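You operate a simulated robot arm through the tools that you are given. There is no shell and no other tool.

You are at the controls of a simulated robot arm. One attempt, no reset.

## Task
Glue the pad's lifted flap down and roll it flat.
Fine: an even bead along the blue line first; glue bottle and roller back. Set down upright: pad glue bottle, pad roller. What is to be rubbed or washed off counts as gone when no trace of it is left.

It is judged by the outcome, as a careful person would: the job done as asked, and still so three seconds after it is handed in. It fails if anything else is knocked over, pushed out of place, dropped, spilled or broken.

## Robot
A 7-joint arm with a two-finger parallel gripper, fixed in place. Base frame: the origin is on the floor under the middle of its stand, x ahead of it, y to its left, z up. Lengths are in m, angles in rad, forces in N, time in s.
It reaches about 1.524 m from its shoulder. Its first joint turns from -2.601 to 2.601 rad. Payload 3.5 kg.
The TCP is the grasp point between the finger pads, 0.023 m short of the fingertips. In the tool frame z runs along the fingers and y along their closing line. The gripper opens to 0.094 m. The fingers are 0.038 m wide and 0.01 m thick; the gripper's body (0.054 by 0.096 m) begins 0.039 m behind the TCP.
Orientation is that of the tool frame in the base frame, as [roll, pitch, yaw] about the fixed x, y, z axes, in that order (R = Rz(yaw) Ry(pitch) Rx(roll)). With the fingers straight down and closing along the base's y, the tool's x points along the base's -x, its y along +y and its z along -z.

## Interface
- The arm moves only by the tool servo_tool. Its argument "plan" is a list of rows, each a list of 7 numbers: the shift along the tool's x, y, z in m, then the turn, a rotation vector about the tool's x, y, z in rad, then the gripper command, from -1 (fully open) to 1 (shut), values between in proportion. In form: [[x, y, z, rx, ry, rz, claw], ...]. A call has 1 to 20 rows; each row shifts and turns the commanded pose from where the row before left it, along the tool's axes as they then stand. Rows are played at 5 a second. More than 0.05 m and 0.15 rad between two rows, or a gripper value outside its range, and nothing of the call is played. A pose out of reach is approached as far as the arm can. The call stops where the force on the tool passes 40 N (or 10 N more than at its start, if that is more) or the arm is blocked; 0.2 s more then pass. Each finger travels about 0.153 m/s and halts on what it meets, pressing with about 28 N; the grip force reading is that of the motor and also rises with nothing between the fingers. The clock runs only during rows and for 0.2 s after the last one: add rows that do not move to give the fingers time. The reply holds the time, the measured pose of the TCP, the force on the tool along the base axes, the opening and the grip force, in the units named above and with some noise, with the torque about the TCP (base axes, N m) and any sound that the robot's microphone picked up.
- Cameras (640 x 400 px; columns grow to the right, rows downward): "scene" is fixed at [0.4004, 0.4997, 1.5203]; the picture's right is [-0.72, -0.69, 0.00], its down [-0.50, 0.52, -0.69] and it looks along [0.48, -0.50, -0.72] (base axes); focal length 308 px, centre (320, 200). "wrist" rides on the gripper at [0.086, 0.016, -0.074] in the tool frame; the picture's right is [-0.18, 0.98, 0.00], its down [-0.58, -0.11, -0.81] and it looks along [-0.79, -0.15, 0.59] (tool axes); focal length 243 px, centre (320, 200). There is no depth. A picture from a camera that has moved, and an enlarged one, comes with that camera's place and axes in the base frame and with its lens.
- grab_frame(camera): a new picture of that camera. The clock stands still meanwhile.
- close_up(camera, box): a new picture of the part [left, top, right, bottom] of that camera's present view, enlarged. The clock stands still meanwhile.
- close_job(): hands the job in; it is judged then, once.

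Places have to be worked out from the pictures, the camera data and where the tool is seen. Open the gripper and draw the arm clear of the work before you hand the job in, unless the task says otherwise.

The tools are called by a JSON object that holds its "method" and its "body". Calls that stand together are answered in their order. servo_tool: Moves the arm, as the interface text tells. Its arguments: {"type":"object","properties":{"plan":{"type":"array","items":{"type":"array","items":{"type":"number"}}}},"required":["plan"]} The other tools are called the same way: grab_frame (camera) takes a picture; close_up (camera, box) takes an enlarged picture of a part of a camera's view; close_job () hands the job in.

At the start:

```text
time_s: 0.0
tool_pos: [0.7927, -0.0149, 1.049]
ee_rot: [3.141, 0.0, 3.14]
ft_force: [-0.5, -0.8, 0.1]
wrist_torque: [-0.01, -0.01, 0.01]
width: 0.0938
finger_force: 0.0
```

scene: 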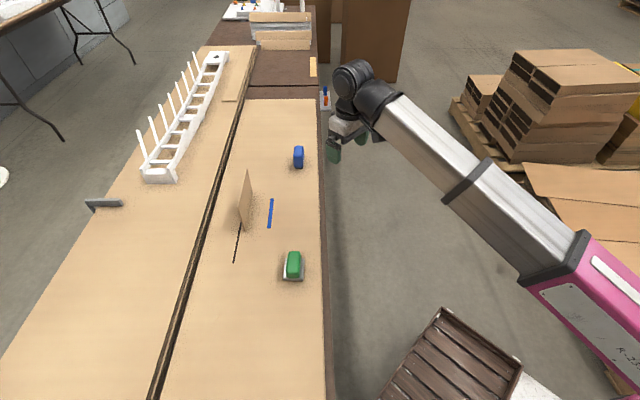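
wrist: 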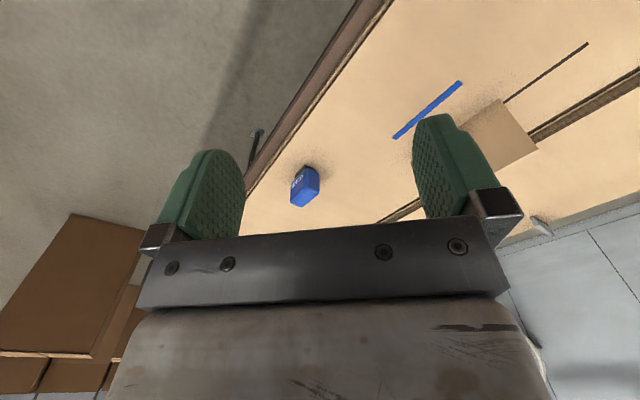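

I'll start by enlarging the scene around the pad, the bottle (blue or green?) and the roller to identify them.

{"method": "close_up", "body": {"camera": "scene", "box": [220, 130, 340, 205]}}

{"method": "close_up", "body": {"camera": "scene", "box": [220, 215, 340, 290]}}

{"method": "close_up", "body": {"camera": "wrist", "box": [260, 40, 640, 278]}}

```text
5.33 times, centred on (280, 168) of scene
camera zoom: at [0.4004, 0.4997, 1.5203], right [-0.72, -0.69, 0.0], down [-0.5, 0.52, -0.69], along [0.48, -0.5, -0.72], focal length 1646 px, centre (533, 373)
```

zoom: 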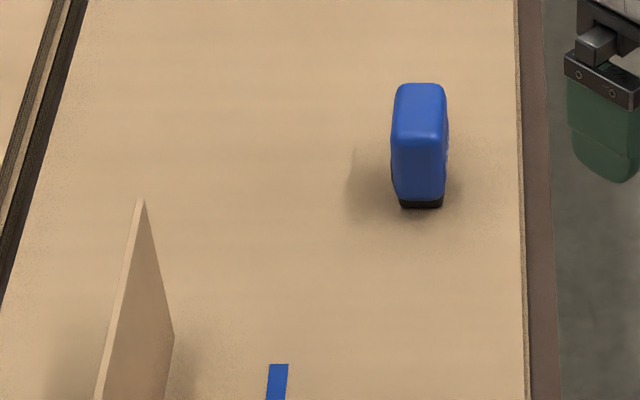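

```text
5.33 times, centred on (280, 252) of scene
camera zoom: at [0.4004, 0.4997, 1.5203], right [-0.72, -0.69, 0.0], down [-0.5, 0.52, -0.69], along [0.48, -0.5, -0.72], focal length 1646 px, centre (533, -80)
```

zoom: 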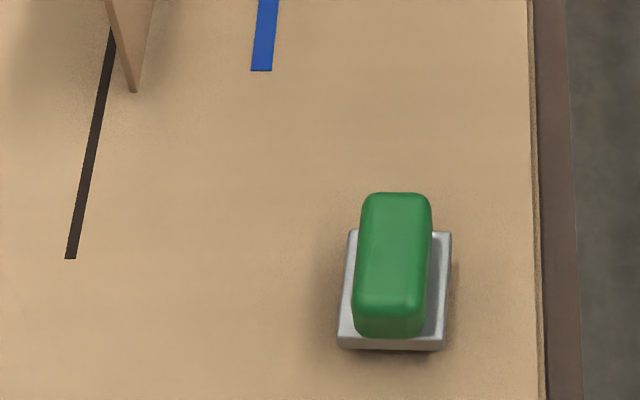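

```text
1.68 times, centred on (450, 159) of wrist
camera zoom: at [0.7051, 0.0023, 1.1233], right [0.18, 0.98, 0.0], down [0.58, -0.11, 0.81], along [0.79, -0.15, -0.59], focal length 408 px, centre (102, 269)
```

zoom: 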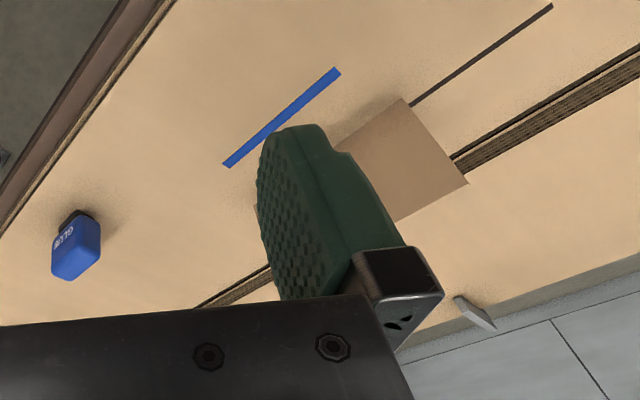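

The blue box carries a "GLUE" label, so it is the bottle; the green-handled block is the roller. From the two views I put the table at z≈0.765. The flap stands vertical about 12.5 cm tall, and the blue line runs from about (0.93, 0.175) to (1.02, 0.085). I'll turn the tool to the table's axis and look closer at the bottle.

{"method": "servo_tool", "body": {"plan": [[-0.038, 0.0163, 0.01, 0, 0, 0, -1], [-0.038, 0.0163, 0.01, 0, 0, 0, -1], [-0.038, 0.0163, 0.01, 0, 0, 0, -1], [0, 0, 0, 0, 0, 0.15, -1], [0, 0, 0, 0, 0, 0.15, -1], [0, 0, 0, 0, 0, 0.15, -1], [0, 0, 0, 0, 0, 0.15, -1], [0, 0, 0, 0, 0, 0.148, -1], [0, 0, 0, 0, 0, 0, -1]]}}

{"method": "grab_frame", "body": {"camera": "wrist"}}

{"method": "grab_frame", "body": {"camera": "scene"}}

```text
time_s: 2.0
tool_pos: [0.9075, 0.0344, 1.0185]
ee_rot: [-3.141, -0.002, 2.391]
ft_force: [0.4, 0.5, -0.8]
wrist_torque: [0.03, 0.01, -0.05]
width: 0.0942
finger_force: 0.1
```

```text
taken
camera wrist: at [0.8531, 0.106, 1.0931], right [0.8, 0.59, 0.0], down [0.35, -0.48, 0.81], along [0.48, -0.65, -0.59], focal length 243 px, centre (320, 200)
```

wrist: 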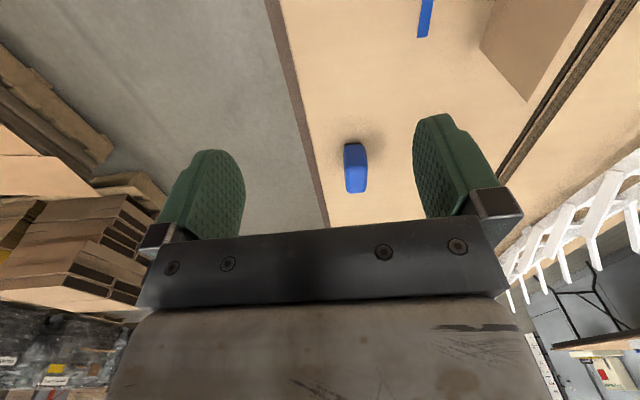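

```text
taken
```

scene: 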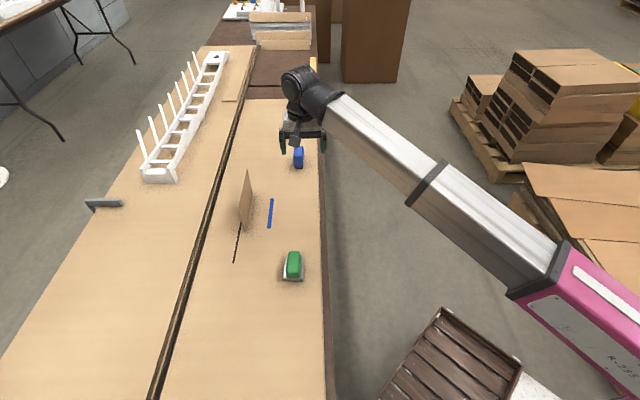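

The bottle now sits between the fingers in the wrist view. I'll enlarge it to read its base, its faces and its heading.

{"method": "close_up", "body": {"camera": "wrist", "box": [300, 120, 428, 200]}}

{"method": "close_up", "body": {"camera": "scene", "box": [264, 135, 328, 175]}}

{"method": "close_up", "body": {"camera": "wrist", "box": [400, 0, 640, 150]}}

```text
5.00 times, centred on (364, 160) of wrist
camera zoom: at [0.8531, 0.106, 1.0931], right [0.8, 0.59, 0.0], down [0.35, -0.48, 0.81], along [0.48, -0.65, -0.59], focal length 1213 px, centre (100, 400)
```

zoom: 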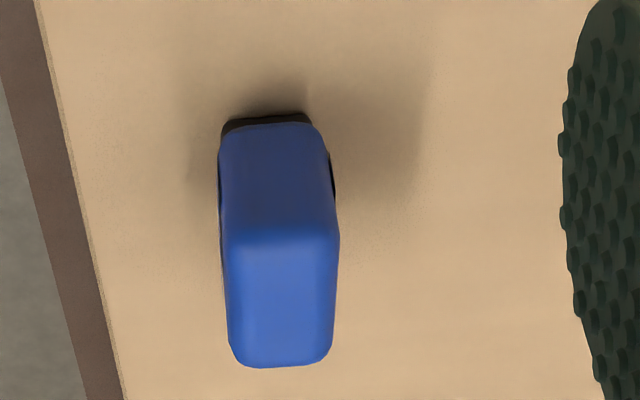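

```text
10.00 times, centred on (296, 155) of scene
camera zoom: at [0.4004, 0.4997, 1.5203], right [-0.72, -0.69, 0.0], down [-0.5, 0.52, -0.69], along [0.48, -0.5, -0.72], focal length 3085 px, centre (560, 650)
```

zoom: 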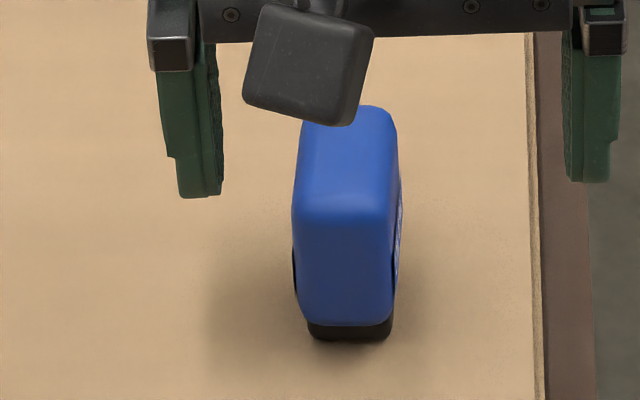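

```text
2.67 times, centred on (520, 75) of wrist
camera zoom: at [0.8531, 0.106, 1.0931], right [0.8, 0.59, 0.0], down [0.35, -0.48, 0.81], along [0.48, -0.65, -0.59], focal length 647 px, centre (-213, 533)
```

zoom: 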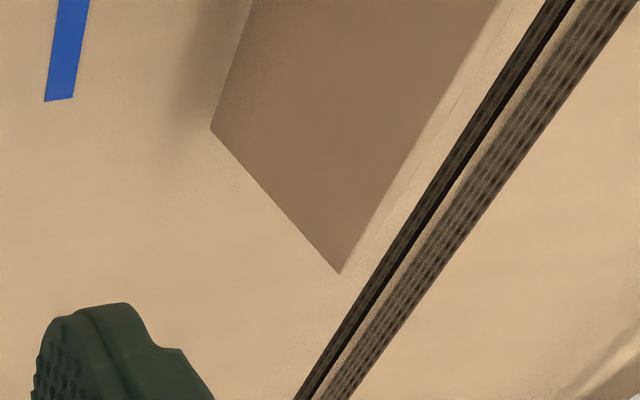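

The bottle is about 4 cm wide across the table axis, 6 cm deep and 6.4 cm tall, centred near (1.086, -0.106). The table axis is close to -45°. I'll move to about 12 cm above it with yaw 2.356 and check the alignment.

{"method": "servo_tool", "body": {"plan": [[0, 0, 0, 0, 0, 0.035, -1], [-0.0451, 0.0054, 0.012, 0, 0, 0, -1], [-0.0451, 0.0054, 0.012, 0, 0, 0, -1], [-0.0451, 0.0054, 0.012, 0, 0, 0, -1], [-0.0451, 0.0054, 0.012, 0, 0, 0, -1], [-0.0451, 0.0054, 0.012, 0, 0, 0, -1], [0, 0, 0, 0, 0, 0, -1], [0, 0, 0, 0, 0, 0, -1]]}}

{"method": "grab_frame", "body": {"camera": "wrist"}}

{"method": "close_up", "body": {"camera": "scene", "box": [248, 110, 344, 170]}}

```text
time_s: 3.8
tool_pos: [1.0852, -0.1058, 0.9588]
ee_rot: [3.14, -0.001, 2.359]
ft_force: [1.2, 0.4, 0.7]
wrist_torque: [0.01, 0.0, 0.01]
width: 0.0942
finger_force: 0.1
```

```text
taken
camera wrist: at [1.0349, -0.0328, 1.0331], right [0.82, 0.57, 0.0], down [0.34, -0.49, 0.81], along [0.46, -0.66, -0.59], focal length 243 px, centre (320, 200)
```

wrist: 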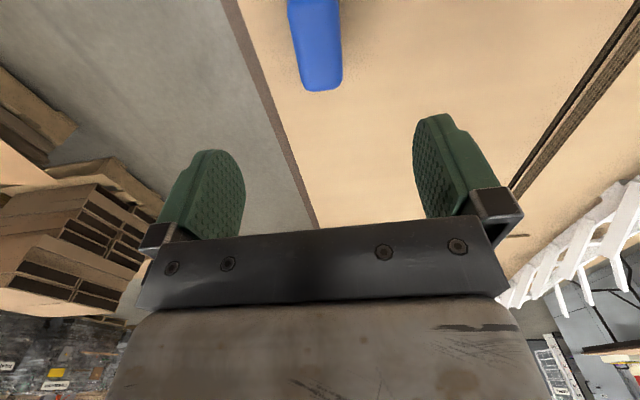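

```text
6.67 times, centred on (296, 140) of scene
camera zoom: at [0.4004, 0.4997, 1.5203], right [-0.72, -0.69, 0.0], down [-0.5, 0.52, -0.69], along [0.48, -0.5, -0.72], focal length 2057 px, centre (480, 600)
```

zoom: 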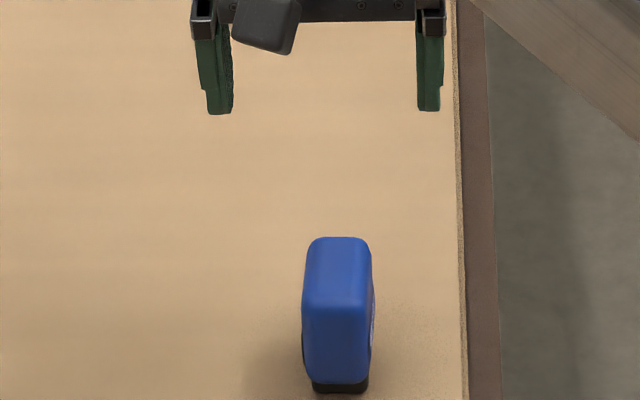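

The bottle lies roughly between the fingers, a few mm toward the robot side. I'll enlarge to measure the offset exactly.

{"method": "close_up", "body": {"camera": "wrist", "box": [240, 0, 400, 100]}}

```text
4.00 times, centred on (320, 50) of wrist
camera zoom: at [1.0349, -0.0328, 1.0331], right [0.82, 0.57, 0.0], down [0.34, -0.49, 0.81], along [0.46, -0.66, -0.59], focal length 970 px, centre (320, 800)
```

zoom: 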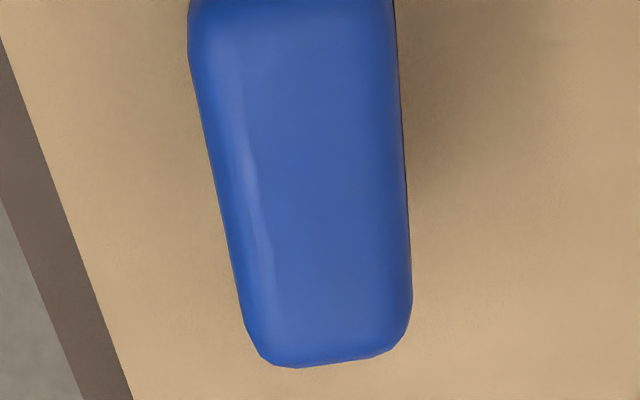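

The bottle is turned about 0.05 rad relative to the tool and centred within about 3 mm. I'll correct that and descend to just above it before committing.

{"method": "servo_tool", "body": {"plan": [[0.003, 0, 0, 0, 0, 0.05, -1], [0, 0, 0.03, 0, 0, 0, -1], [0, 0, 0.03, 0, 0, 0, -1], [0, 0, 0.03, 0, 0, 0, -1], [0, 0, 0, 0, 0, 0, -1]]}}

{"method": "grab_frame", "body": {"camera": "wrist"}}

{"method": "close_up", "body": {"camera": "scene", "box": [248, 120, 344, 180]}}

```text
time_s: 5.0
tool_pos: [1.0837, -0.1051, 0.8692]
ee_rot: [3.141, 0.0, 2.309]
ft_force: [0.0, 0.3, 0.4]
wrist_torque: [0.02, -0.03, -0.01]
width: 0.094
finger_force: 0.0
```

```text
taken
camera wrist: at [1.0366, -0.0286, 0.9442], right [0.85, 0.53, 0.0], down [0.31, -0.5, 0.81], along [0.42, -0.69, -0.59], focal length 243 px, centre (320, 200)
```

wrist: 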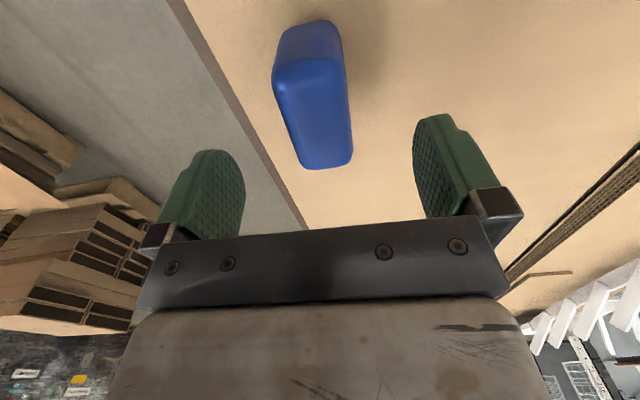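

```text
6.67 times, centred on (296, 150) of scene
camera zoom: at [0.4004, 0.4997, 1.5203], right [-0.72, -0.69, 0.0], down [-0.5, 0.52, -0.69], along [0.48, -0.5, -0.72], focal length 2057 px, centre (480, 533)
```

zoom: 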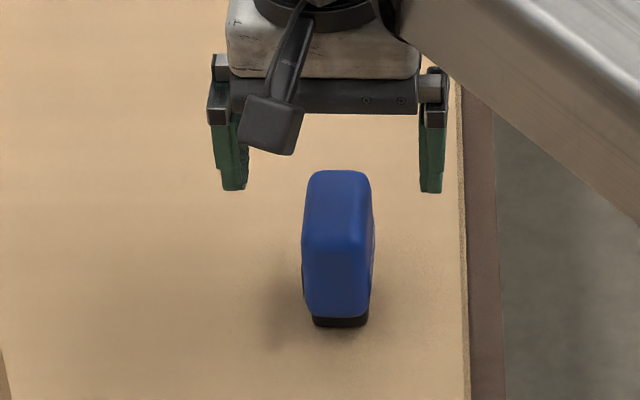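

The bottle is well aligned between the fingers, about 4 mm back and 1.5 mm to the side. I'll nudge over, lower to z≈0.805 and close gently.

{"method": "servo_tool", "body": {"plan": [[0.004, 0.0015, 0.0, 0, 0, 0, -1], [0, 0, 0.025, 0, 0, 0, -1], [0, 0, 0.025, 0, 0, 0, -1], [0, 0, 0.014, 0, 0, 0, -1], [0, 0, 0, 0, 0, 0, -1]]}}

{"method": "grab_frame", "body": {"camera": "wrist"}}

{"method": "close_up", "body": {"camera": "scene", "box": [248, 120, 344, 180]}}

```text
time_s: 6.2
tool_pos: [1.0811, -0.1022, 0.8048]
ee_rot: [-3.14, 0.001, 2.309]
ft_force: [0.9, -0.2, 0.9]
wrist_torque: [-0.04, 0.01, -0.02]
width: 0.0941
finger_force: 0.1
```

```text
taken
camera wrist: at [1.0346, -0.0253, 0.8787], right [0.85, 0.53, 0.0], down [0.31, -0.5, 0.81], along [0.42, -0.69, -0.59], focal length 243 px, centre (320, 200)
```

wrist: 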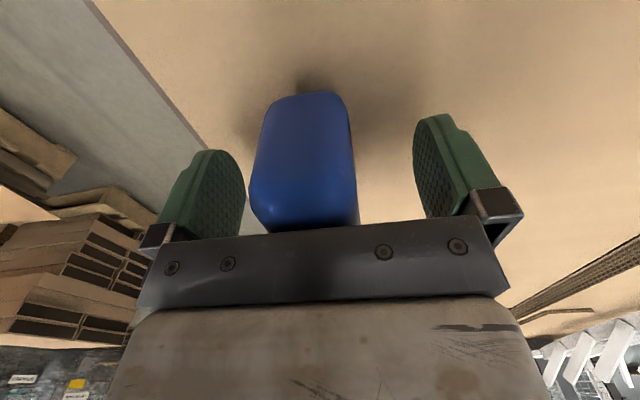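

```text
6.67 times, centred on (296, 150) of scene
camera zoom: at [0.4004, 0.4997, 1.5203], right [-0.72, -0.69, 0.0], down [-0.5, 0.52, -0.69], along [0.48, -0.5, -0.72], focal length 2057 px, centre (480, 533)
```

zoom: 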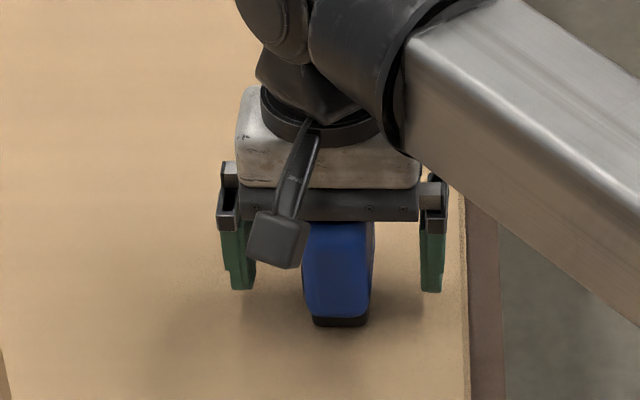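

The bottle is centred between the fingers with clear space on both sides. I'll close to slightly under its width and see what the grip reads.

{"method": "servo_tool", "body": {"plan": [[0, 0, 0, 0, 0, 0, 0.1], [0, 0, 0, 0, 0, 0, 0.3], [0, 0, 0, 0, 0, 0, 0.3], [0, 0, 0, 0, 0, 0, 0.3]]}}

{"method": "close_up", "body": {"camera": "scene", "box": [248, 120, 344, 180]}}

```text
time_s: 7.2
tool_pos: [1.0811, -0.1004, 0.8031]
ee_rot: [3.142, 0.0, 2.309]
ft_force: [-0.7, 0.5, 0.4]
wrist_torque: [-0.02, 0.01, 0.02]
width: 0.0359
finger_force: 27.3
```

```text
6.67 times, centred on (296, 150) of scene
camera zoom: at [0.4004, 0.4997, 1.5203], right [-0.72, -0.69, 0.0], down [-0.5, 0.52, -0.69], along [0.48, -0.5, -0.72], focal length 2057 px, centre (480, 533)
```

zoom: 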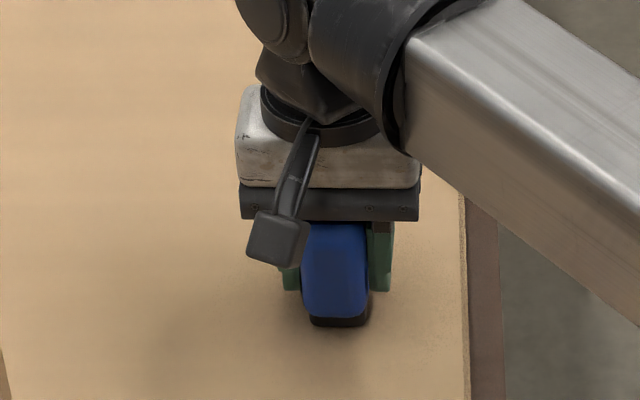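

Gripped: opening 0.0359 m with 27 N. I'll note the home TCP as (1.081, -0.101, 0.804) at yaw 2.309. Now I'll lift straight up slowly and look at the bottle's underside.

{"method": "servo_tool", "body": {"plan": [[0, 0, -0.01, 0, 0, 0, 0.3], [0, 0, -0.03, 0, 0, 0, 0.3], [0, 0, -0.04, 0, 0, 0, 0.3], [0, 0, -0.04, 0, 0, 0, 0.3], [0, 0, 0, 0, 0, 0, 0.3]]}}

{"method": "close_up", "body": {"camera": "scene", "box": [248, 100, 344, 160]}}

{"method": "grab_frame", "body": {"camera": "wrist"}}

```text
time_s: 8.4
tool_pos: [1.0812, -0.1008, 0.9262]
ee_rot: [3.141, 0.0, 2.309]
ft_force: [0.3, 0.5, -3.2]
wrist_torque: [-0.03, 0.01, -0.01]
width: 0.0358
finger_force: 28.1
```

```text
6.67 times, centred on (296, 130) of scene
camera zoom: at [0.4004, 0.4997, 1.5203], right [-0.72, -0.69, 0.0], down [-0.5, 0.52, -0.69], along [0.48, -0.5, -0.72], focal length 2057 px, centre (480, 667)
```

zoom: 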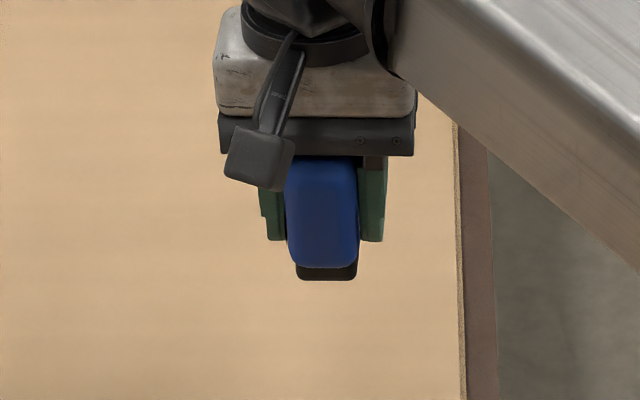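

```text
taken
camera wrist: at [1.0341, -0.0251, 1.0008], right [0.85, 0.53, 0.0], down [0.31, -0.5, 0.81], along [0.42, -0.69, -0.59], focal length 243 px, centre (320, 200)
```

wrist: 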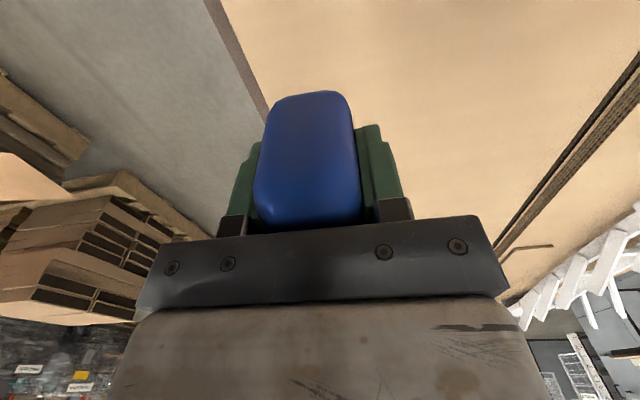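

The bottle is firmly held, about 3 N, and clear of the table. I'll turn square to the blue line and back the tool off along the table axis, so the wrist camera sees the line beside the bottle and I can pin down its ends.

{"method": "servo_tool", "body": {"plan": [[0, 0, 0, 0, 0, -0.047, 0.3], [0.03, -0.001, 0, 0, 0, 0, 0.3], [0.04, -0.001, 0, 0, 0, 0, 0.3], [0.04, -0.001, 0, 0, 0, 0, 0.3], [0.04, -0.001, 0, 0, 0, 0, 0.3], [0.04, -0.001, 0, 0, 0, 0, 0.3], [0.04, -0.001, 0, 0, 0, 0, 0.3], [0.04, -0.001, 0, 0, 0, 0, 0.3], [0.04, -0.001, 0, 0, 0, 0, 0.3], [0.04, -0.001, 0, 0, 0, 0, 0.3], [0.04, 0, 0, 0, 0, 0, 0.3], [0.01, 0, 0, 0, 0, 0, 0.3], [0, 0, 0, 0, 0, 0, 0.3]]}}

{"method": "grab_frame", "body": {"camera": "wrist"}}

{"method": "grab_frame", "body": {"camera": "scene"}}

```text
time_s: 11.2
tool_pos: [0.7937, 0.1757, 0.9245]
ee_rot: [3.142, 0.0, 2.357]
ft_force: [0.7, -0.8, -3.1]
wrist_torque: [0.01, 0.04, -0.02]
width: 0.0359
finger_force: 27.8
```

```text
taken
camera wrist: at [0.7435, 0.2499, 0.9986], right [0.83, 0.56, 0.0], down [0.33, -0.49, 0.81], along [0.46, -0.67, -0.59], focal length 243 px, centre (320, 200)
```

wrist: 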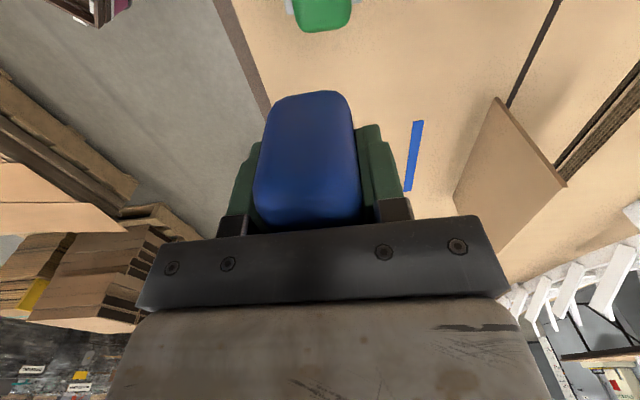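

```text
taken
```

scene: 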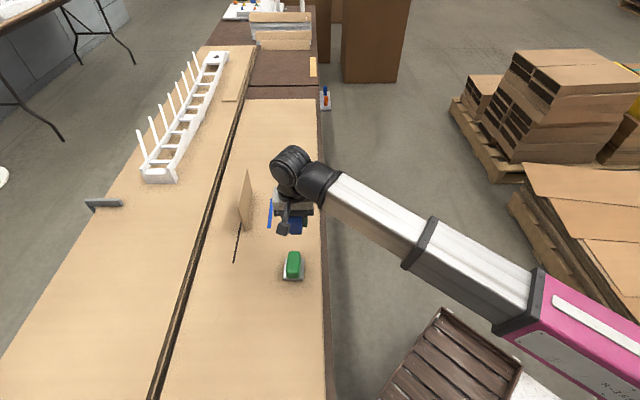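

The whole blue line and the flap are in the wrist view. I'll enlarge for accurate end points.

{"method": "close_up", "body": {"camera": "wrist", "box": [384, 100, 544, 200]}}

{"method": "close_up", "body": {"camera": "wrist", "box": [240, 0, 400, 100]}}

```text
4.00 times, centred on (464, 150) of wrist
camera zoom: at [0.7435, 0.2499, 0.9986], right [0.83, 0.56, 0.0], down [0.33, -0.49, 0.81], along [0.46, -0.67, -0.59], focal length 970 px, centre (-256, 400)
```

zoom: 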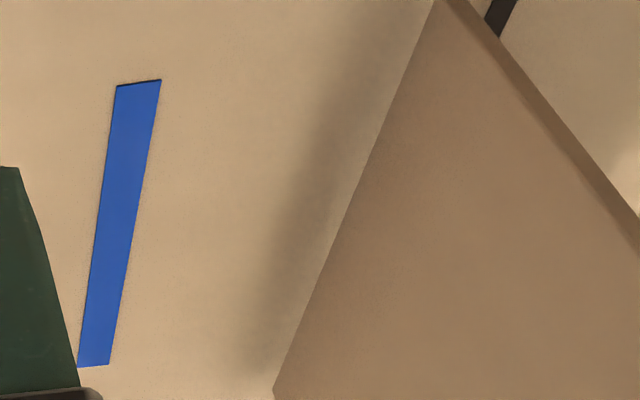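

```text
4.00 times, centred on (320, 50) of wrist
camera zoom: at [0.7435, 0.2499, 0.9986], right [0.83, 0.56, 0.0], down [0.33, -0.49, 0.81], along [0.46, -0.67, -0.59], focal length 970 px, centre (320, 800)
```

zoom: 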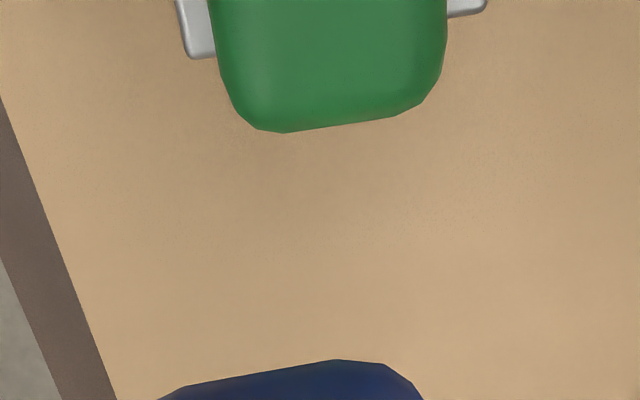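

Line ends come out consistently at u≈0.534 to 0.664, n≈0.781 in table axes (u = along the line, n = across). The flap hinge is at n≈0.856, so the gripper body clears it by about 2.5 cm. I'll move over the near end of the line and come down to about 2.5 cm above the table.

{"method": "servo_tool", "body": {"plan": [[-0.0322, 0.0318, 0, 0, 0, 0, 0.3], [-0.0322, 0.0318, 0, 0, 0, 0, 0.3], [-0.0322, 0.0318, 0, 0, 0, 0, 0.3], [0, 0, 0.03, 0, 0, 0, 0.3], [0, 0, 0.035, 0, 0, 0, 0.3], [0, 0, 0.03, 0, 0, 0, 0.3], [0, 0, 0, 0, 0, 0, 0.3], [0, 0, 0, 0, 0, 0, 0.3]]}}

{"method": "grab_frame", "body": {"camera": "wrist"}}

{"method": "close_up", "body": {"camera": "scene", "box": [216, 160, 328, 230]}}

```text
time_s: 13.0
tool_pos: [0.9275, 0.1742, 0.8279]
ee_rot: [3.141, 0.0, 2.357]
ft_force: [-0.5, 1.1, -2.5]
wrist_torque: [0.0, 0.03, -0.02]
width: 0.0358
finger_force: 28.0
```

```text
taken
camera wrist: at [0.8768, 0.2482, 0.9028], right [0.83, 0.56, 0.0], down [0.33, -0.49, 0.81], along [0.46, -0.67, -0.59], focal length 243 px, centre (320, 200)
```

wrist: 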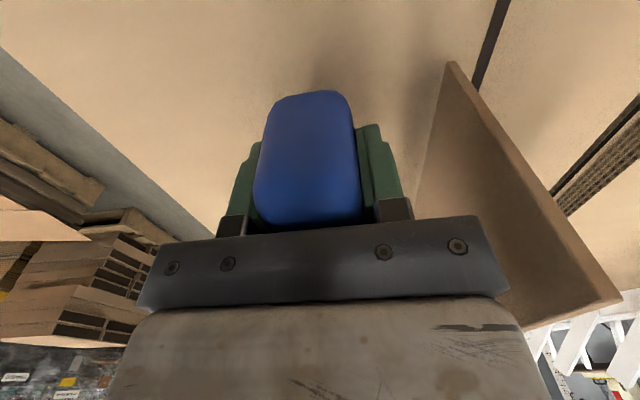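

```text
5.71 times, centred on (272, 195) of scene
camera zoom: at [0.4004, 0.4997, 1.5203], right [-0.72, -0.69, 0.0], down [-0.5, 0.52, -0.69], along [0.48, -0.5, -0.72], focal length 1763 px, centre (594, 229)
```

zoom: 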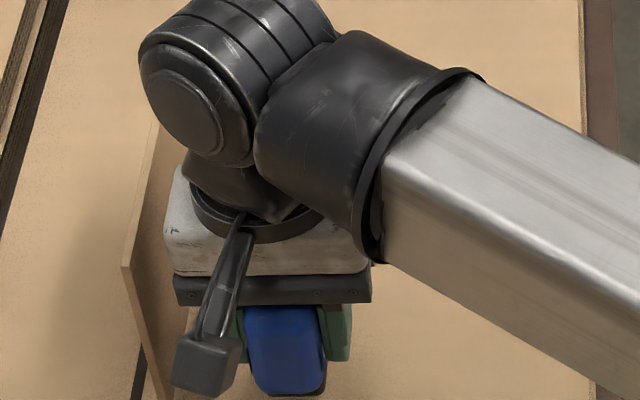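

The bottle is over the near end (u≈0.533, n≈0.779), and the flap clears the gripper. I'll lay the bead in one even stroke: down to about 1 mm above the table, a steady run of 0.13 m along the line, then straight up.

{"method": "servo_tool", "body": {"plan": [[0, 0.002, 0.012, 0, 0, 0, 0.3], [0, 0, 0.012, 0, 0, 0, 0.3], [-0.0077, 0, 0, 0, 0, 0, 0.3], [-0.0077, 0, 0, 0, 0, 0, 0.3], [-0.0077, 0, 0, 0, 0, 0, 0.3], [-0.0077, 0, 0, 0, 0, 0, 0.3], [-0.0077, 0, 0, 0, 0, 0, 0.3], [-0.0077, 0, 0, 0, 0, 0, 0.3], [-0.0077, 0, 0, 0, 0, 0, 0.3], [-0.0077, 0, 0, 0, 0, 0, 0.3], [-0.0077, 0, 0, 0, 0, 0, 0.3], [-0.0077, 0, 0, 0, 0, 0, 0.3], [-0.0077, 0, 0, 0, 0, 0, 0.3], [-0.0077, 0, 0, 0, 0, 0, 0.3], [-0.0077, 0, 0, 0, 0, 0, 0.3], [-0.0077, 0, 0, 0, 0, 0, 0.3], [-0.0077, 0, 0, 0, 0, 0, 0.3], [-0.0077, 0, 0, 0, 0, 0, 0.3], [-0.0077, 0, 0, 0, 0, 0, 0.3], [0, 0, -0.03, 0, 0, 0, 0.3]]}}

{"method": "grab_frame", "body": {"camera": "wrist"}}

{"method": "close_up", "body": {"camera": "scene", "box": [216, 175, 328, 245]}}

```text
time_s: 17.2
tool_pos: [1.0233, 0.0861, 0.8335]
ee_rot: [3.141, 0.001, 2.355]
ft_force: [-0.5, -0.3, -1.7]
wrist_torque: [0.01, -0.06, 0.02]
width: 0.0361
finger_force: 28.0
```

```text
taken
camera wrist: at [0.9729, 0.1589, 0.9085], right [0.83, 0.56, 0.0], down [0.33, -0.49, 0.81], along [0.46, -0.67, -0.59], focal length 243 px, centre (320, 200)
```

wrist: 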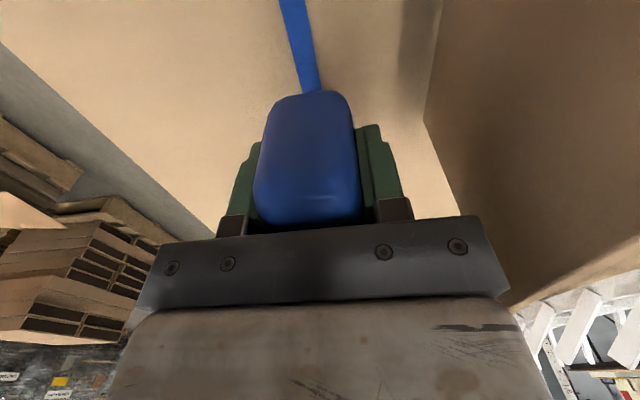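

```text
5.71 times, centred on (272, 210) of scene
camera zoom: at [0.4004, 0.4997, 1.5203], right [-0.72, -0.69, 0.0], down [-0.5, 0.52, -0.69], along [0.48, -0.5, -0.72], focal length 1763 px, centre (594, 143)
```

zoom: 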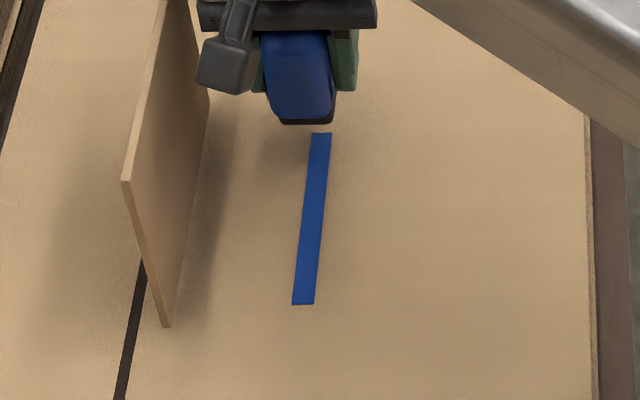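

The stroke ended at the far end of the line, but I see no obvious bead. I'll enlarge the line and the bottle's foot before deciding.

{"method": "close_up", "body": {"camera": "scene", "box": [256, 190, 288, 230]}}

{"method": "close_up", "body": {"camera": "wrist", "box": [240, 0, 368, 80]}}

{"method": "close_up", "body": {"camera": "scene", "box": [248, 175, 296, 205]}}

```text
10.00 times, centred on (272, 210) of scene
camera zoom: at [0.4004, 0.4997, 1.5203], right [-0.72, -0.69, 0.0], down [-0.5, 0.52, -0.69], along [0.48, -0.5, -0.72], focal length 3085 px, centre (800, 100)
```

zoom: 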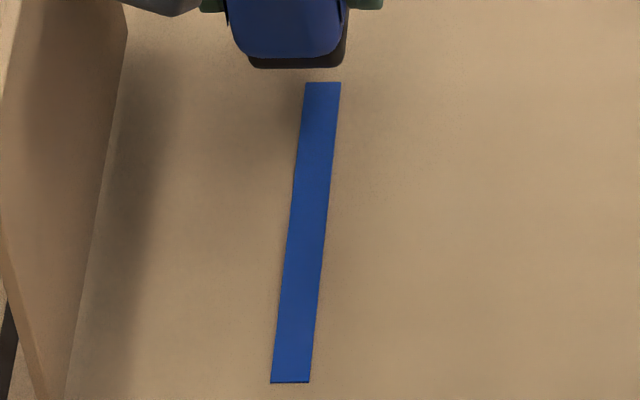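

```text
5.00 times, centred on (304, 40) of wrist
camera zoom: at [0.9729, 0.1589, 0.9085], right [0.83, 0.56, 0.0], down [0.33, -0.49, 0.81], along [0.46, -0.67, -0.59], focal length 1213 px, centre (400, 1000)
```

zoom: 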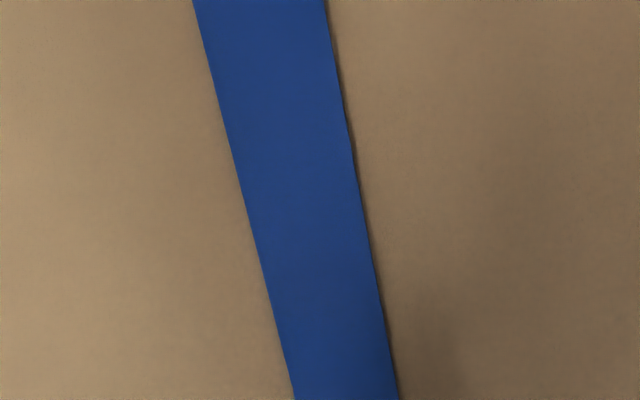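

```text
13.33 times, centred on (272, 190) of scene
camera zoom: at [0.4004, 0.4997, 1.5203], right [-0.72, -0.69, 0.0], down [-0.5, 0.52, -0.69], along [0.48, -0.5, -0.72], focal length 4114 px, centre (960, 333)
```

zoom: 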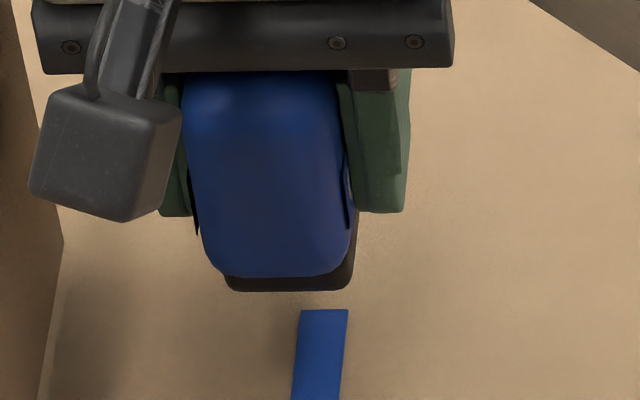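

There is no glue on the line, so hovering 1 mm above does nothing; the applicator probably has to touch the surface. The tool also drifted about 3.5 mm across the line. I'll correct that and lower onto the far line end, just to contact, and read the force.

{"method": "servo_tool", "body": {"plan": [[0, -0.0035, 0.01, 0, 0, 0, 0.3], [0, 0, 0.015, 0, 0, 0, 0.3], [0, 0, 0.006, 0, 0, 0, 0.3], [0, 0, 0.0005, 0, 0, 0, 0.3]]}}

{"method": "close_up", "body": {"camera": "scene", "box": [248, 175, 296, 205]}}

```text
time_s: 18.2
tool_pos: [1.0205, 0.0822, 0.8044]
ee_rot: [-3.141, 0.0, 2.356]
ft_force: [1.5, 0.2, 1.7]
wrist_torque: [0.02, 0.06, 0.02]
width: 0.0357
finger_force: 28.6
```

```text
13.33 times, centred on (272, 190) of scene
camera zoom: at [0.4004, 0.4997, 1.5203], right [-0.72, -0.69, 0.0], down [-0.5, 0.52, -0.69], along [0.48, -0.5, -0.72], focal length 4114 px, centre (960, 333)
```

zoom: 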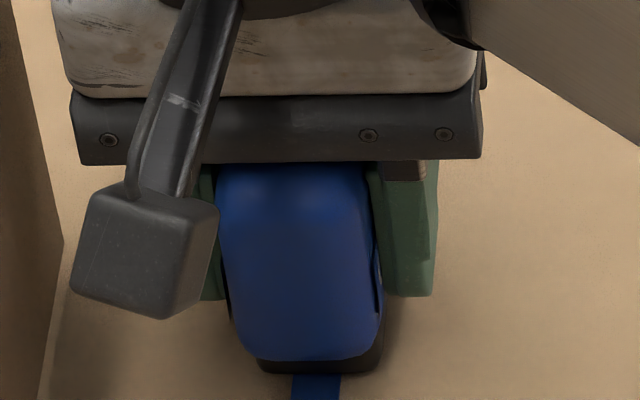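

The foot now touches with roughly 4–5 N net. I'll make the steady stroke in contact from the far end back to the near end, then lift.

{"method": "servo_tool", "body": {"plan": [[0.00765, 0.0002, 0, 0, 0, 0, 0.3], [0.00765, 0.0002, 0, 0, 0, 0, 0.3], [0.00765, 0.0002, 0, 0, 0, 0, 0.3], [0.00765, 0.0002, 0, 0, 0, 0, 0.3], [0.00765, 0.0002, 0, 0, 0, 0, 0.3], [0.00765, 0.0002, 0, 0, 0, 0, 0.3], [0.00765, 0.0002, 0, 0, 0, 0, 0.3], [0.00765, 0.0002, 0, 0, 0, 0, 0.3], [0.00765, 0.0002, 0, 0, 0, 0, 0.3], [0.00765, 0.0002, 0, 0, 0, 0, 0.3], [0.00765, 0.0002, 0, 0, 0, 0, 0.3], [0.00765, 0.0002, 0, 0, 0, 0, 0.3], [0.00765, 0.0002, 0, 0, 0, 0, 0.3], [0.00765, 0.0002, 0, 0, 0, 0, 0.3], [0.00765, 0.0002, 0, 0, 0, 0, 0.3], [0.00765, 0.0002, 0, 0, 0, 0, 0.3], [0.00765, 0.0002, 0, 0, 0, 0, 0.3], [0, 0, -0.03, 0, 0, 0, 0.3]]}}

{"method": "close_up", "body": {"camera": "scene", "box": [216, 175, 328, 245]}}

{"method": "grab_frame", "body": {"camera": "wrist"}}

```text
time_s: 22.0
tool_pos: [0.9307, 0.1759, 0.8339]
ee_rot: [3.141, 0.0, 2.356]
ft_force: [-0.6, -0.5, -1.9]
wrist_torque: [0.0, -0.02, -0.03]
width: 0.0363
finger_force: 27.5
```

```text
5.71 times, centred on (272, 210) of scene
camera zoom: at [0.4004, 0.4997, 1.5203], right [-0.72, -0.69, 0.0], down [-0.5, 0.52, -0.69], along [0.48, -0.5, -0.72], focal length 1763 px, centre (594, 143)
```

zoom: 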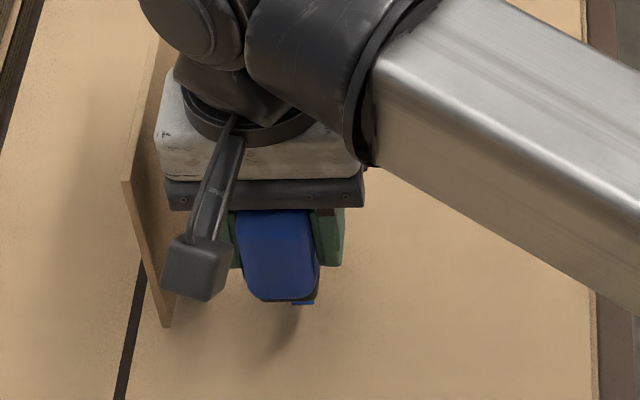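

```text
taken
camera wrist: at [0.8802, 0.2495, 0.9085], right [0.83, 0.56, 0.0], down [0.33, -0.49, 0.81], along [0.46, -0.67, -0.59], focal length 243 px, centre (320, 200)
```

wrist: 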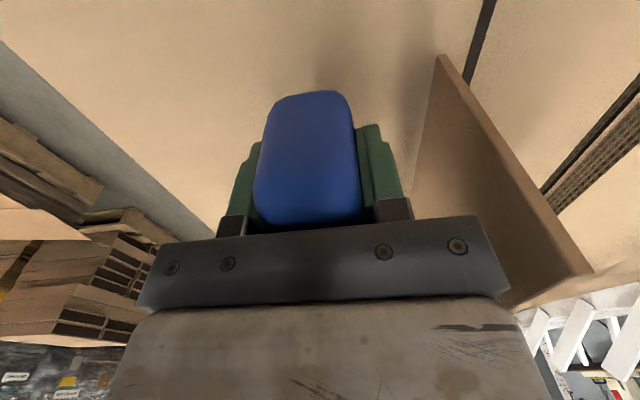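

The stroke finished, but the arm hides the line. I'll rise and back away to inspect it.

{"method": "servo_tool", "body": {"plan": [[0, 0, -0.04, 0, 0, 0, 0.3], [0.01, -0.01, -0.04, 0, 0, 0, 0.3], [0.032, -0.032, -0.01, 0, 0, 0, 0.3], [0.032, -0.032, 0, 0, 0, 0, 0.3], [0.022, -0.022, 0, 0, 0, 0, 0.3], [0, 0, 0, 0, 0, 0, 0.3]]}}

{"method": "close_up", "body": {"camera": "scene", "box": [232, 185, 312, 235]}}

{"method": "grab_frame", "body": {"camera": "wrist"}}

```text
time_s: 23.4
tool_pos: [0.7942, 0.1771, 0.9237]
ee_rot: [3.141, -0.001, 2.357]
ft_force: [-1.0, -0.6, -2.7]
wrist_torque: [0.0, 0.0, 0.01]
width: 0.0361
finger_force: 28.1
```

```text
8.00 times, centred on (272, 210) of scene
camera zoom: at [0.4004, 0.4997, 1.5203], right [-0.72, -0.69, 0.0], down [-0.5, 0.52, -0.69], along [0.48, -0.5, -0.72], focal length 2468 px, centre (704, 120)
```

zoom: 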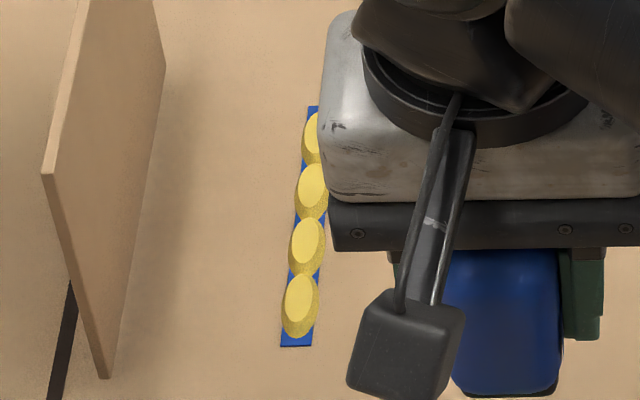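

```text
taken
camera wrist: at [0.7438, 0.2509, 0.9992], right [0.83, 0.56, 0.0], down [0.33, -0.49, 0.81], along [0.46, -0.67, -0.59], focal length 243 px, centre (320, 200)
```

wrist: 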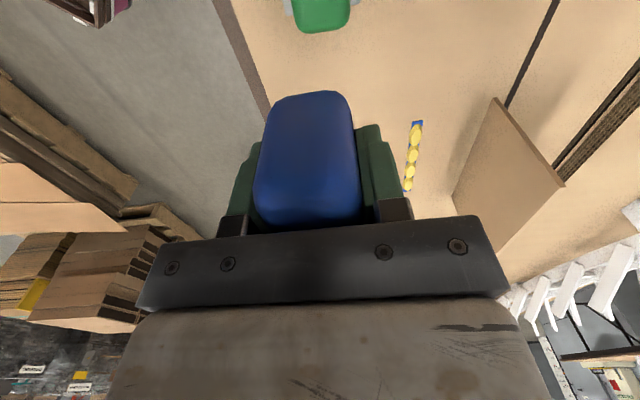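

Contact works: yellow glue now sits along the blue line in a row of segments. I'll enlarge it to judge evenness and coverage.

{"method": "close_up", "body": {"camera": "wrist", "box": [376, 105, 456, 205]}}

{"method": "close_up", "body": {"camera": "scene", "box": [256, 192, 288, 232]}}

```text
4.00 times, centred on (416, 155) of wrist
camera zoom: at [0.7438, 0.2509, 0.9992], right [0.83, 0.56, 0.0], down [0.33, -0.49, 0.81], along [0.46, -0.67, -0.59], focal length 970 px, centre (-64, 380)
```

zoom: 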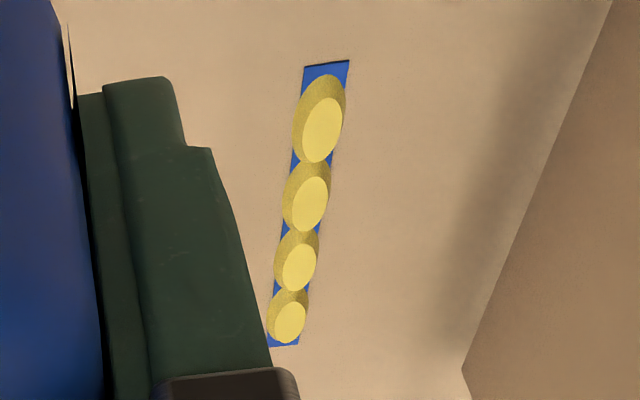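

```text
10.00 times, centred on (272, 212) of scene
camera zoom: at [0.4004, 0.4997, 1.5203], right [-0.72, -0.69, 0.0], down [-0.5, 0.52, -0.69], along [0.48, -0.5, -0.72], focal length 3085 px, centre (800, 80)
```

zoom: 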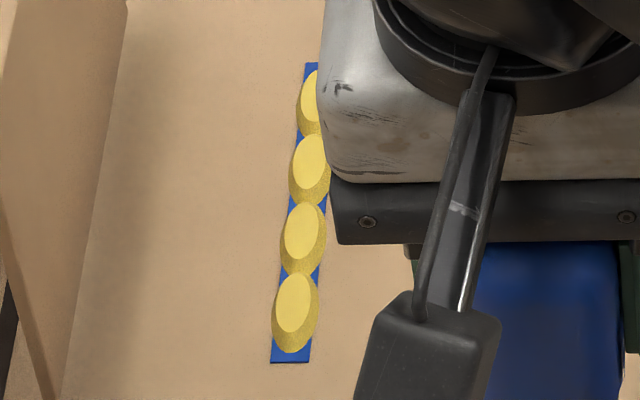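

The bead is four equal, touching segments running the length of the blue line, so it is even and complete. Now I'll carry the bottle back along the same path to above its home spot.

{"method": "servo_tool", "body": {"plan": [[-0.02, 0.0005, 0, 0, 0, 0, 0.3], [-0.04, 0.0007, 0, 0, 0, 0, 0.3], [-0.04, 0.0007, 0, 0, 0, 0, 0.3], [-0.04, 0.0007, 0, 0, 0, 0, 0.3], [-0.04, 0.0007, 0, 0, 0, 0, 0.3], [-0.04, 0.0007, 0, 0, 0, 0, 0.3], [-0.04, 0.0007, 0, 0, 0, 0, 0.3], [-0.04, 0.0007, 0, 0, 0, 0, 0.3], [-0.04, 0.0007, 0, 0, 0, 0, 0.3], [-0.04, 0.0005, 0, 0, 0, 0, 0.3], [-0.0194, 0, 0, 0, 0, 0, 0.3], [0, 0, 0, 0, 0, 0.047, 0.3], [0, 0, 0, 0, 0, 0, 0.3], [0, 0, 0, 0, 0, 0, 0.3]]}}

{"method": "grab_frame", "body": {"camera": "scene"}}

{"method": "close_up", "body": {"camera": "scene", "box": [248, 192, 296, 232]}}

```text
time_s: 26.4
tool_pos: [1.081, -0.1016, 0.9237]
ee_rot: [-3.141, 0.0, 2.308]
ft_force: [0.4, 0.2, -2.5]
wrist_torque: [0.0, 0.0, 0.05]
width: 0.0356
finger_force: 28.1
```

```text
taken
```

scene: 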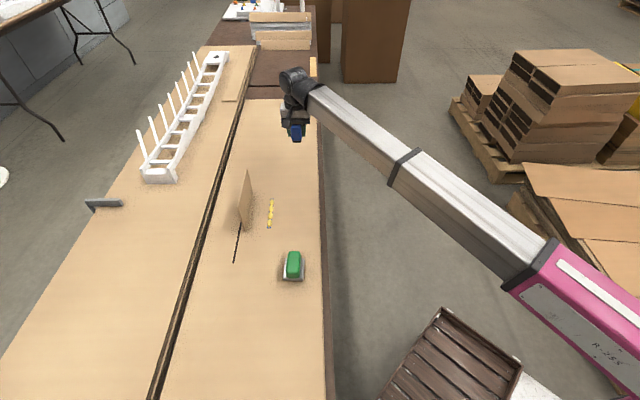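

```text
10.00 times, centred on (272, 212) of scene
camera zoom: at [0.4004, 0.4997, 1.5203], right [-0.72, -0.69, 0.0], down [-0.5, 0.52, -0.69], along [0.48, -0.5, -0.72], focal length 3085 px, centre (800, 80)
```

zoom: 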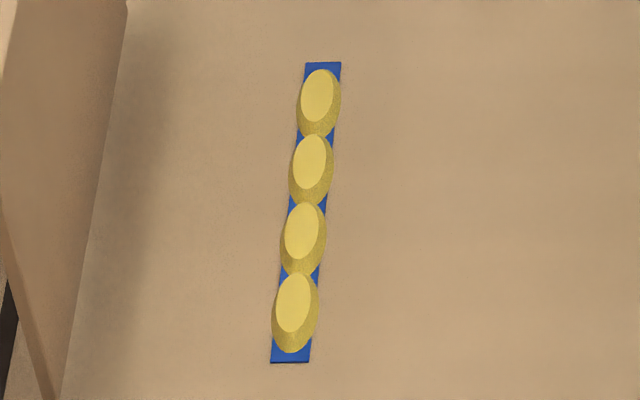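

The whole bead is even, and the tool is back over the bottle's home spot (1.081, -0.101). I'll lower it to the table with slow last steps.

{"method": "servo_tool", "body": {"plan": [[0, 0, 0.04, 0, 0, 0, 0.3], [0, 0, 0.04, 0, 0, 0, 0.3], [0, 0, 0.025, 0, 0, 0, 0.3], [0, 0, 0.01, 0, 0, 0, 0.3], [0, 0, 0.004, 0, 0, 0, 0.3], [0, 0, 0.0005, 0, 0, 0, 0.3], [0, 0, 0, 0, 0, 0, 0.3]]}}

{"method": "close_up", "body": {"camera": "scene", "box": [248, 120, 344, 180]}}

```text
time_s: 28.0
tool_pos: [1.0821, -0.1015, 0.8048]
ee_rot: [-3.141, 0.001, 2.309]
ft_force: [-1.1, -0.5, -1.8]
wrist_torque: [-0.02, 0.01, 0.0]
width: 0.036
finger_force: 28.0
```

```text
6.67 times, centred on (296, 150) of scene
camera zoom: at [0.4004, 0.4997, 1.5203], right [-0.72, -0.69, 0.0], down [-0.5, 0.52, -0.69], along [0.48, -0.5, -0.72], focal length 2057 px, centre (480, 533)
```

zoom: 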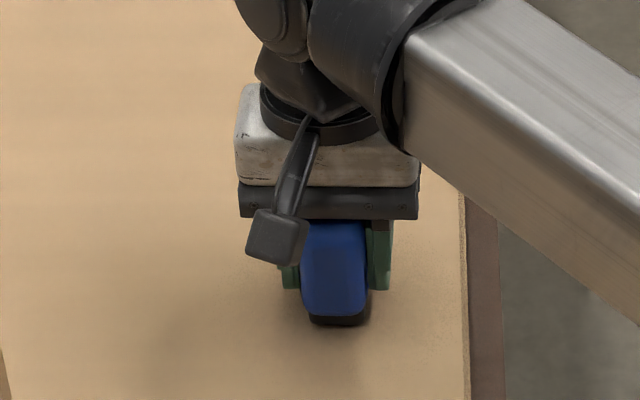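

The force still shows part of the bottle's weight hanging. I'll ease down half a millimetre at a time until it rests.

{"method": "servo_tool", "body": {"plan": [[0, 0, 0.0004, 0, 0, 0, 0.3], [0, 0, 0, 0, 0, 0, 0.3], [0, 0, 0, 0, 0, 0, 0.3]]}}

```text
time_s: 28.8
tool_pos: [1.0817, -0.1024, 0.8041]
ee_rot: [3.141, 0.0, 2.309]
ft_force: [0.2, -0.8, -2.4]
wrist_torque: [0.0, -0.04, 0.02]
width: 0.036
finger_force: 28.0
```

{"method": "servo_tool", "body": {"plan": [[0, 0, 0.0006, 0, 0, 0, 0.3], [0, 0, 0, 0, 0, 0, 0.3], [0, 0, 0, 0, 0, 0, 0.3]]}}

```text
time_s: 29.6
tool_pos: [1.0827, -0.1031, 0.8039]
ee_rot: [3.141, 0.001, 2.31]
ft_force: [0.4, -0.4, 2.6]
wrist_torque: [0.05, 0.06, 0.03]
width: 0.0359
finger_force: 28.0
```

The force changed to +2.6 N, so the bottle now stands on the table. I'll open the fingers gently, then rise straight up.

{"method": "servo_tool", "body": {"plan": [[0, 0, -0.0004, 0, 0, 0, 0.2], [0, 0, 0, 0, 0, 0, 0.1], [0, 0, 0, 0, 0, 0, -0.2], [0, 0, 0, 0, 0, 0, -0.7], [0, 0, 0, 0, 0, 0, -1], [0, 0, 0, 0, 0, 0, -1], [0, 0, -0.03, 0, 0, 0, -1], [0, 0, -0.04, 0, 0, 0, -1], [0, 0, -0.04, 0, 0, 0, -1], [0, 0, -0.03, 0, 0, 0, -1], [0, 0, 0, 0, 0, 0, -1]]}}

{"method": "close_up", "body": {"camera": "scene", "box": [248, 110, 344, 170]}}

{"method": "grab_frame", "body": {"camera": "wrist"}}

```text
time_s: 32.0
tool_pos: [1.0805, -0.1023, 0.9449]
ee_rot: [-3.141, 0.0, 2.31]
ft_force: [0.3, 0.0, 0.2]
wrist_torque: [0.01, -0.01, -0.01]
width: 0.094
finger_force: 0.1
```

```text
6.67 times, centred on (296, 140) of scene
camera zoom: at [0.4004, 0.4997, 1.5203], right [-0.72, -0.69, 0.0], down [-0.5, 0.52, -0.69], along [0.48, -0.5, -0.72], focal length 2057 px, centre (480, 600)
```

zoom: 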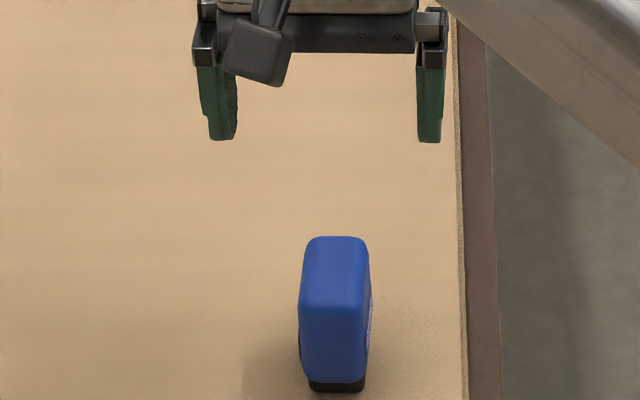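

```text
taken
camera wrist: at [1.034, -0.0265, 1.0201], right [0.85, 0.53, 0.0], down [0.31, -0.5, 0.81], along [0.42, -0.69, -0.59], focal length 243 px, centre (320, 200)
```

wrist: 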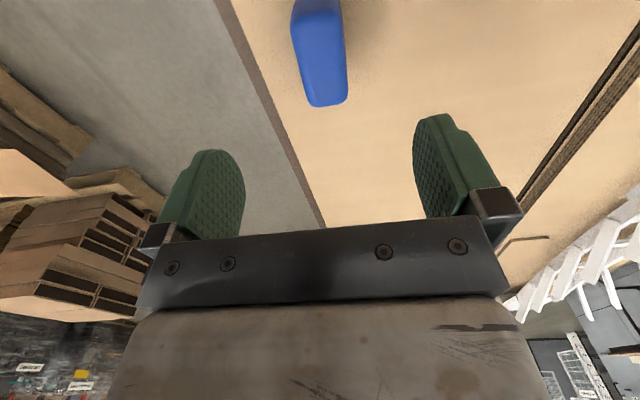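

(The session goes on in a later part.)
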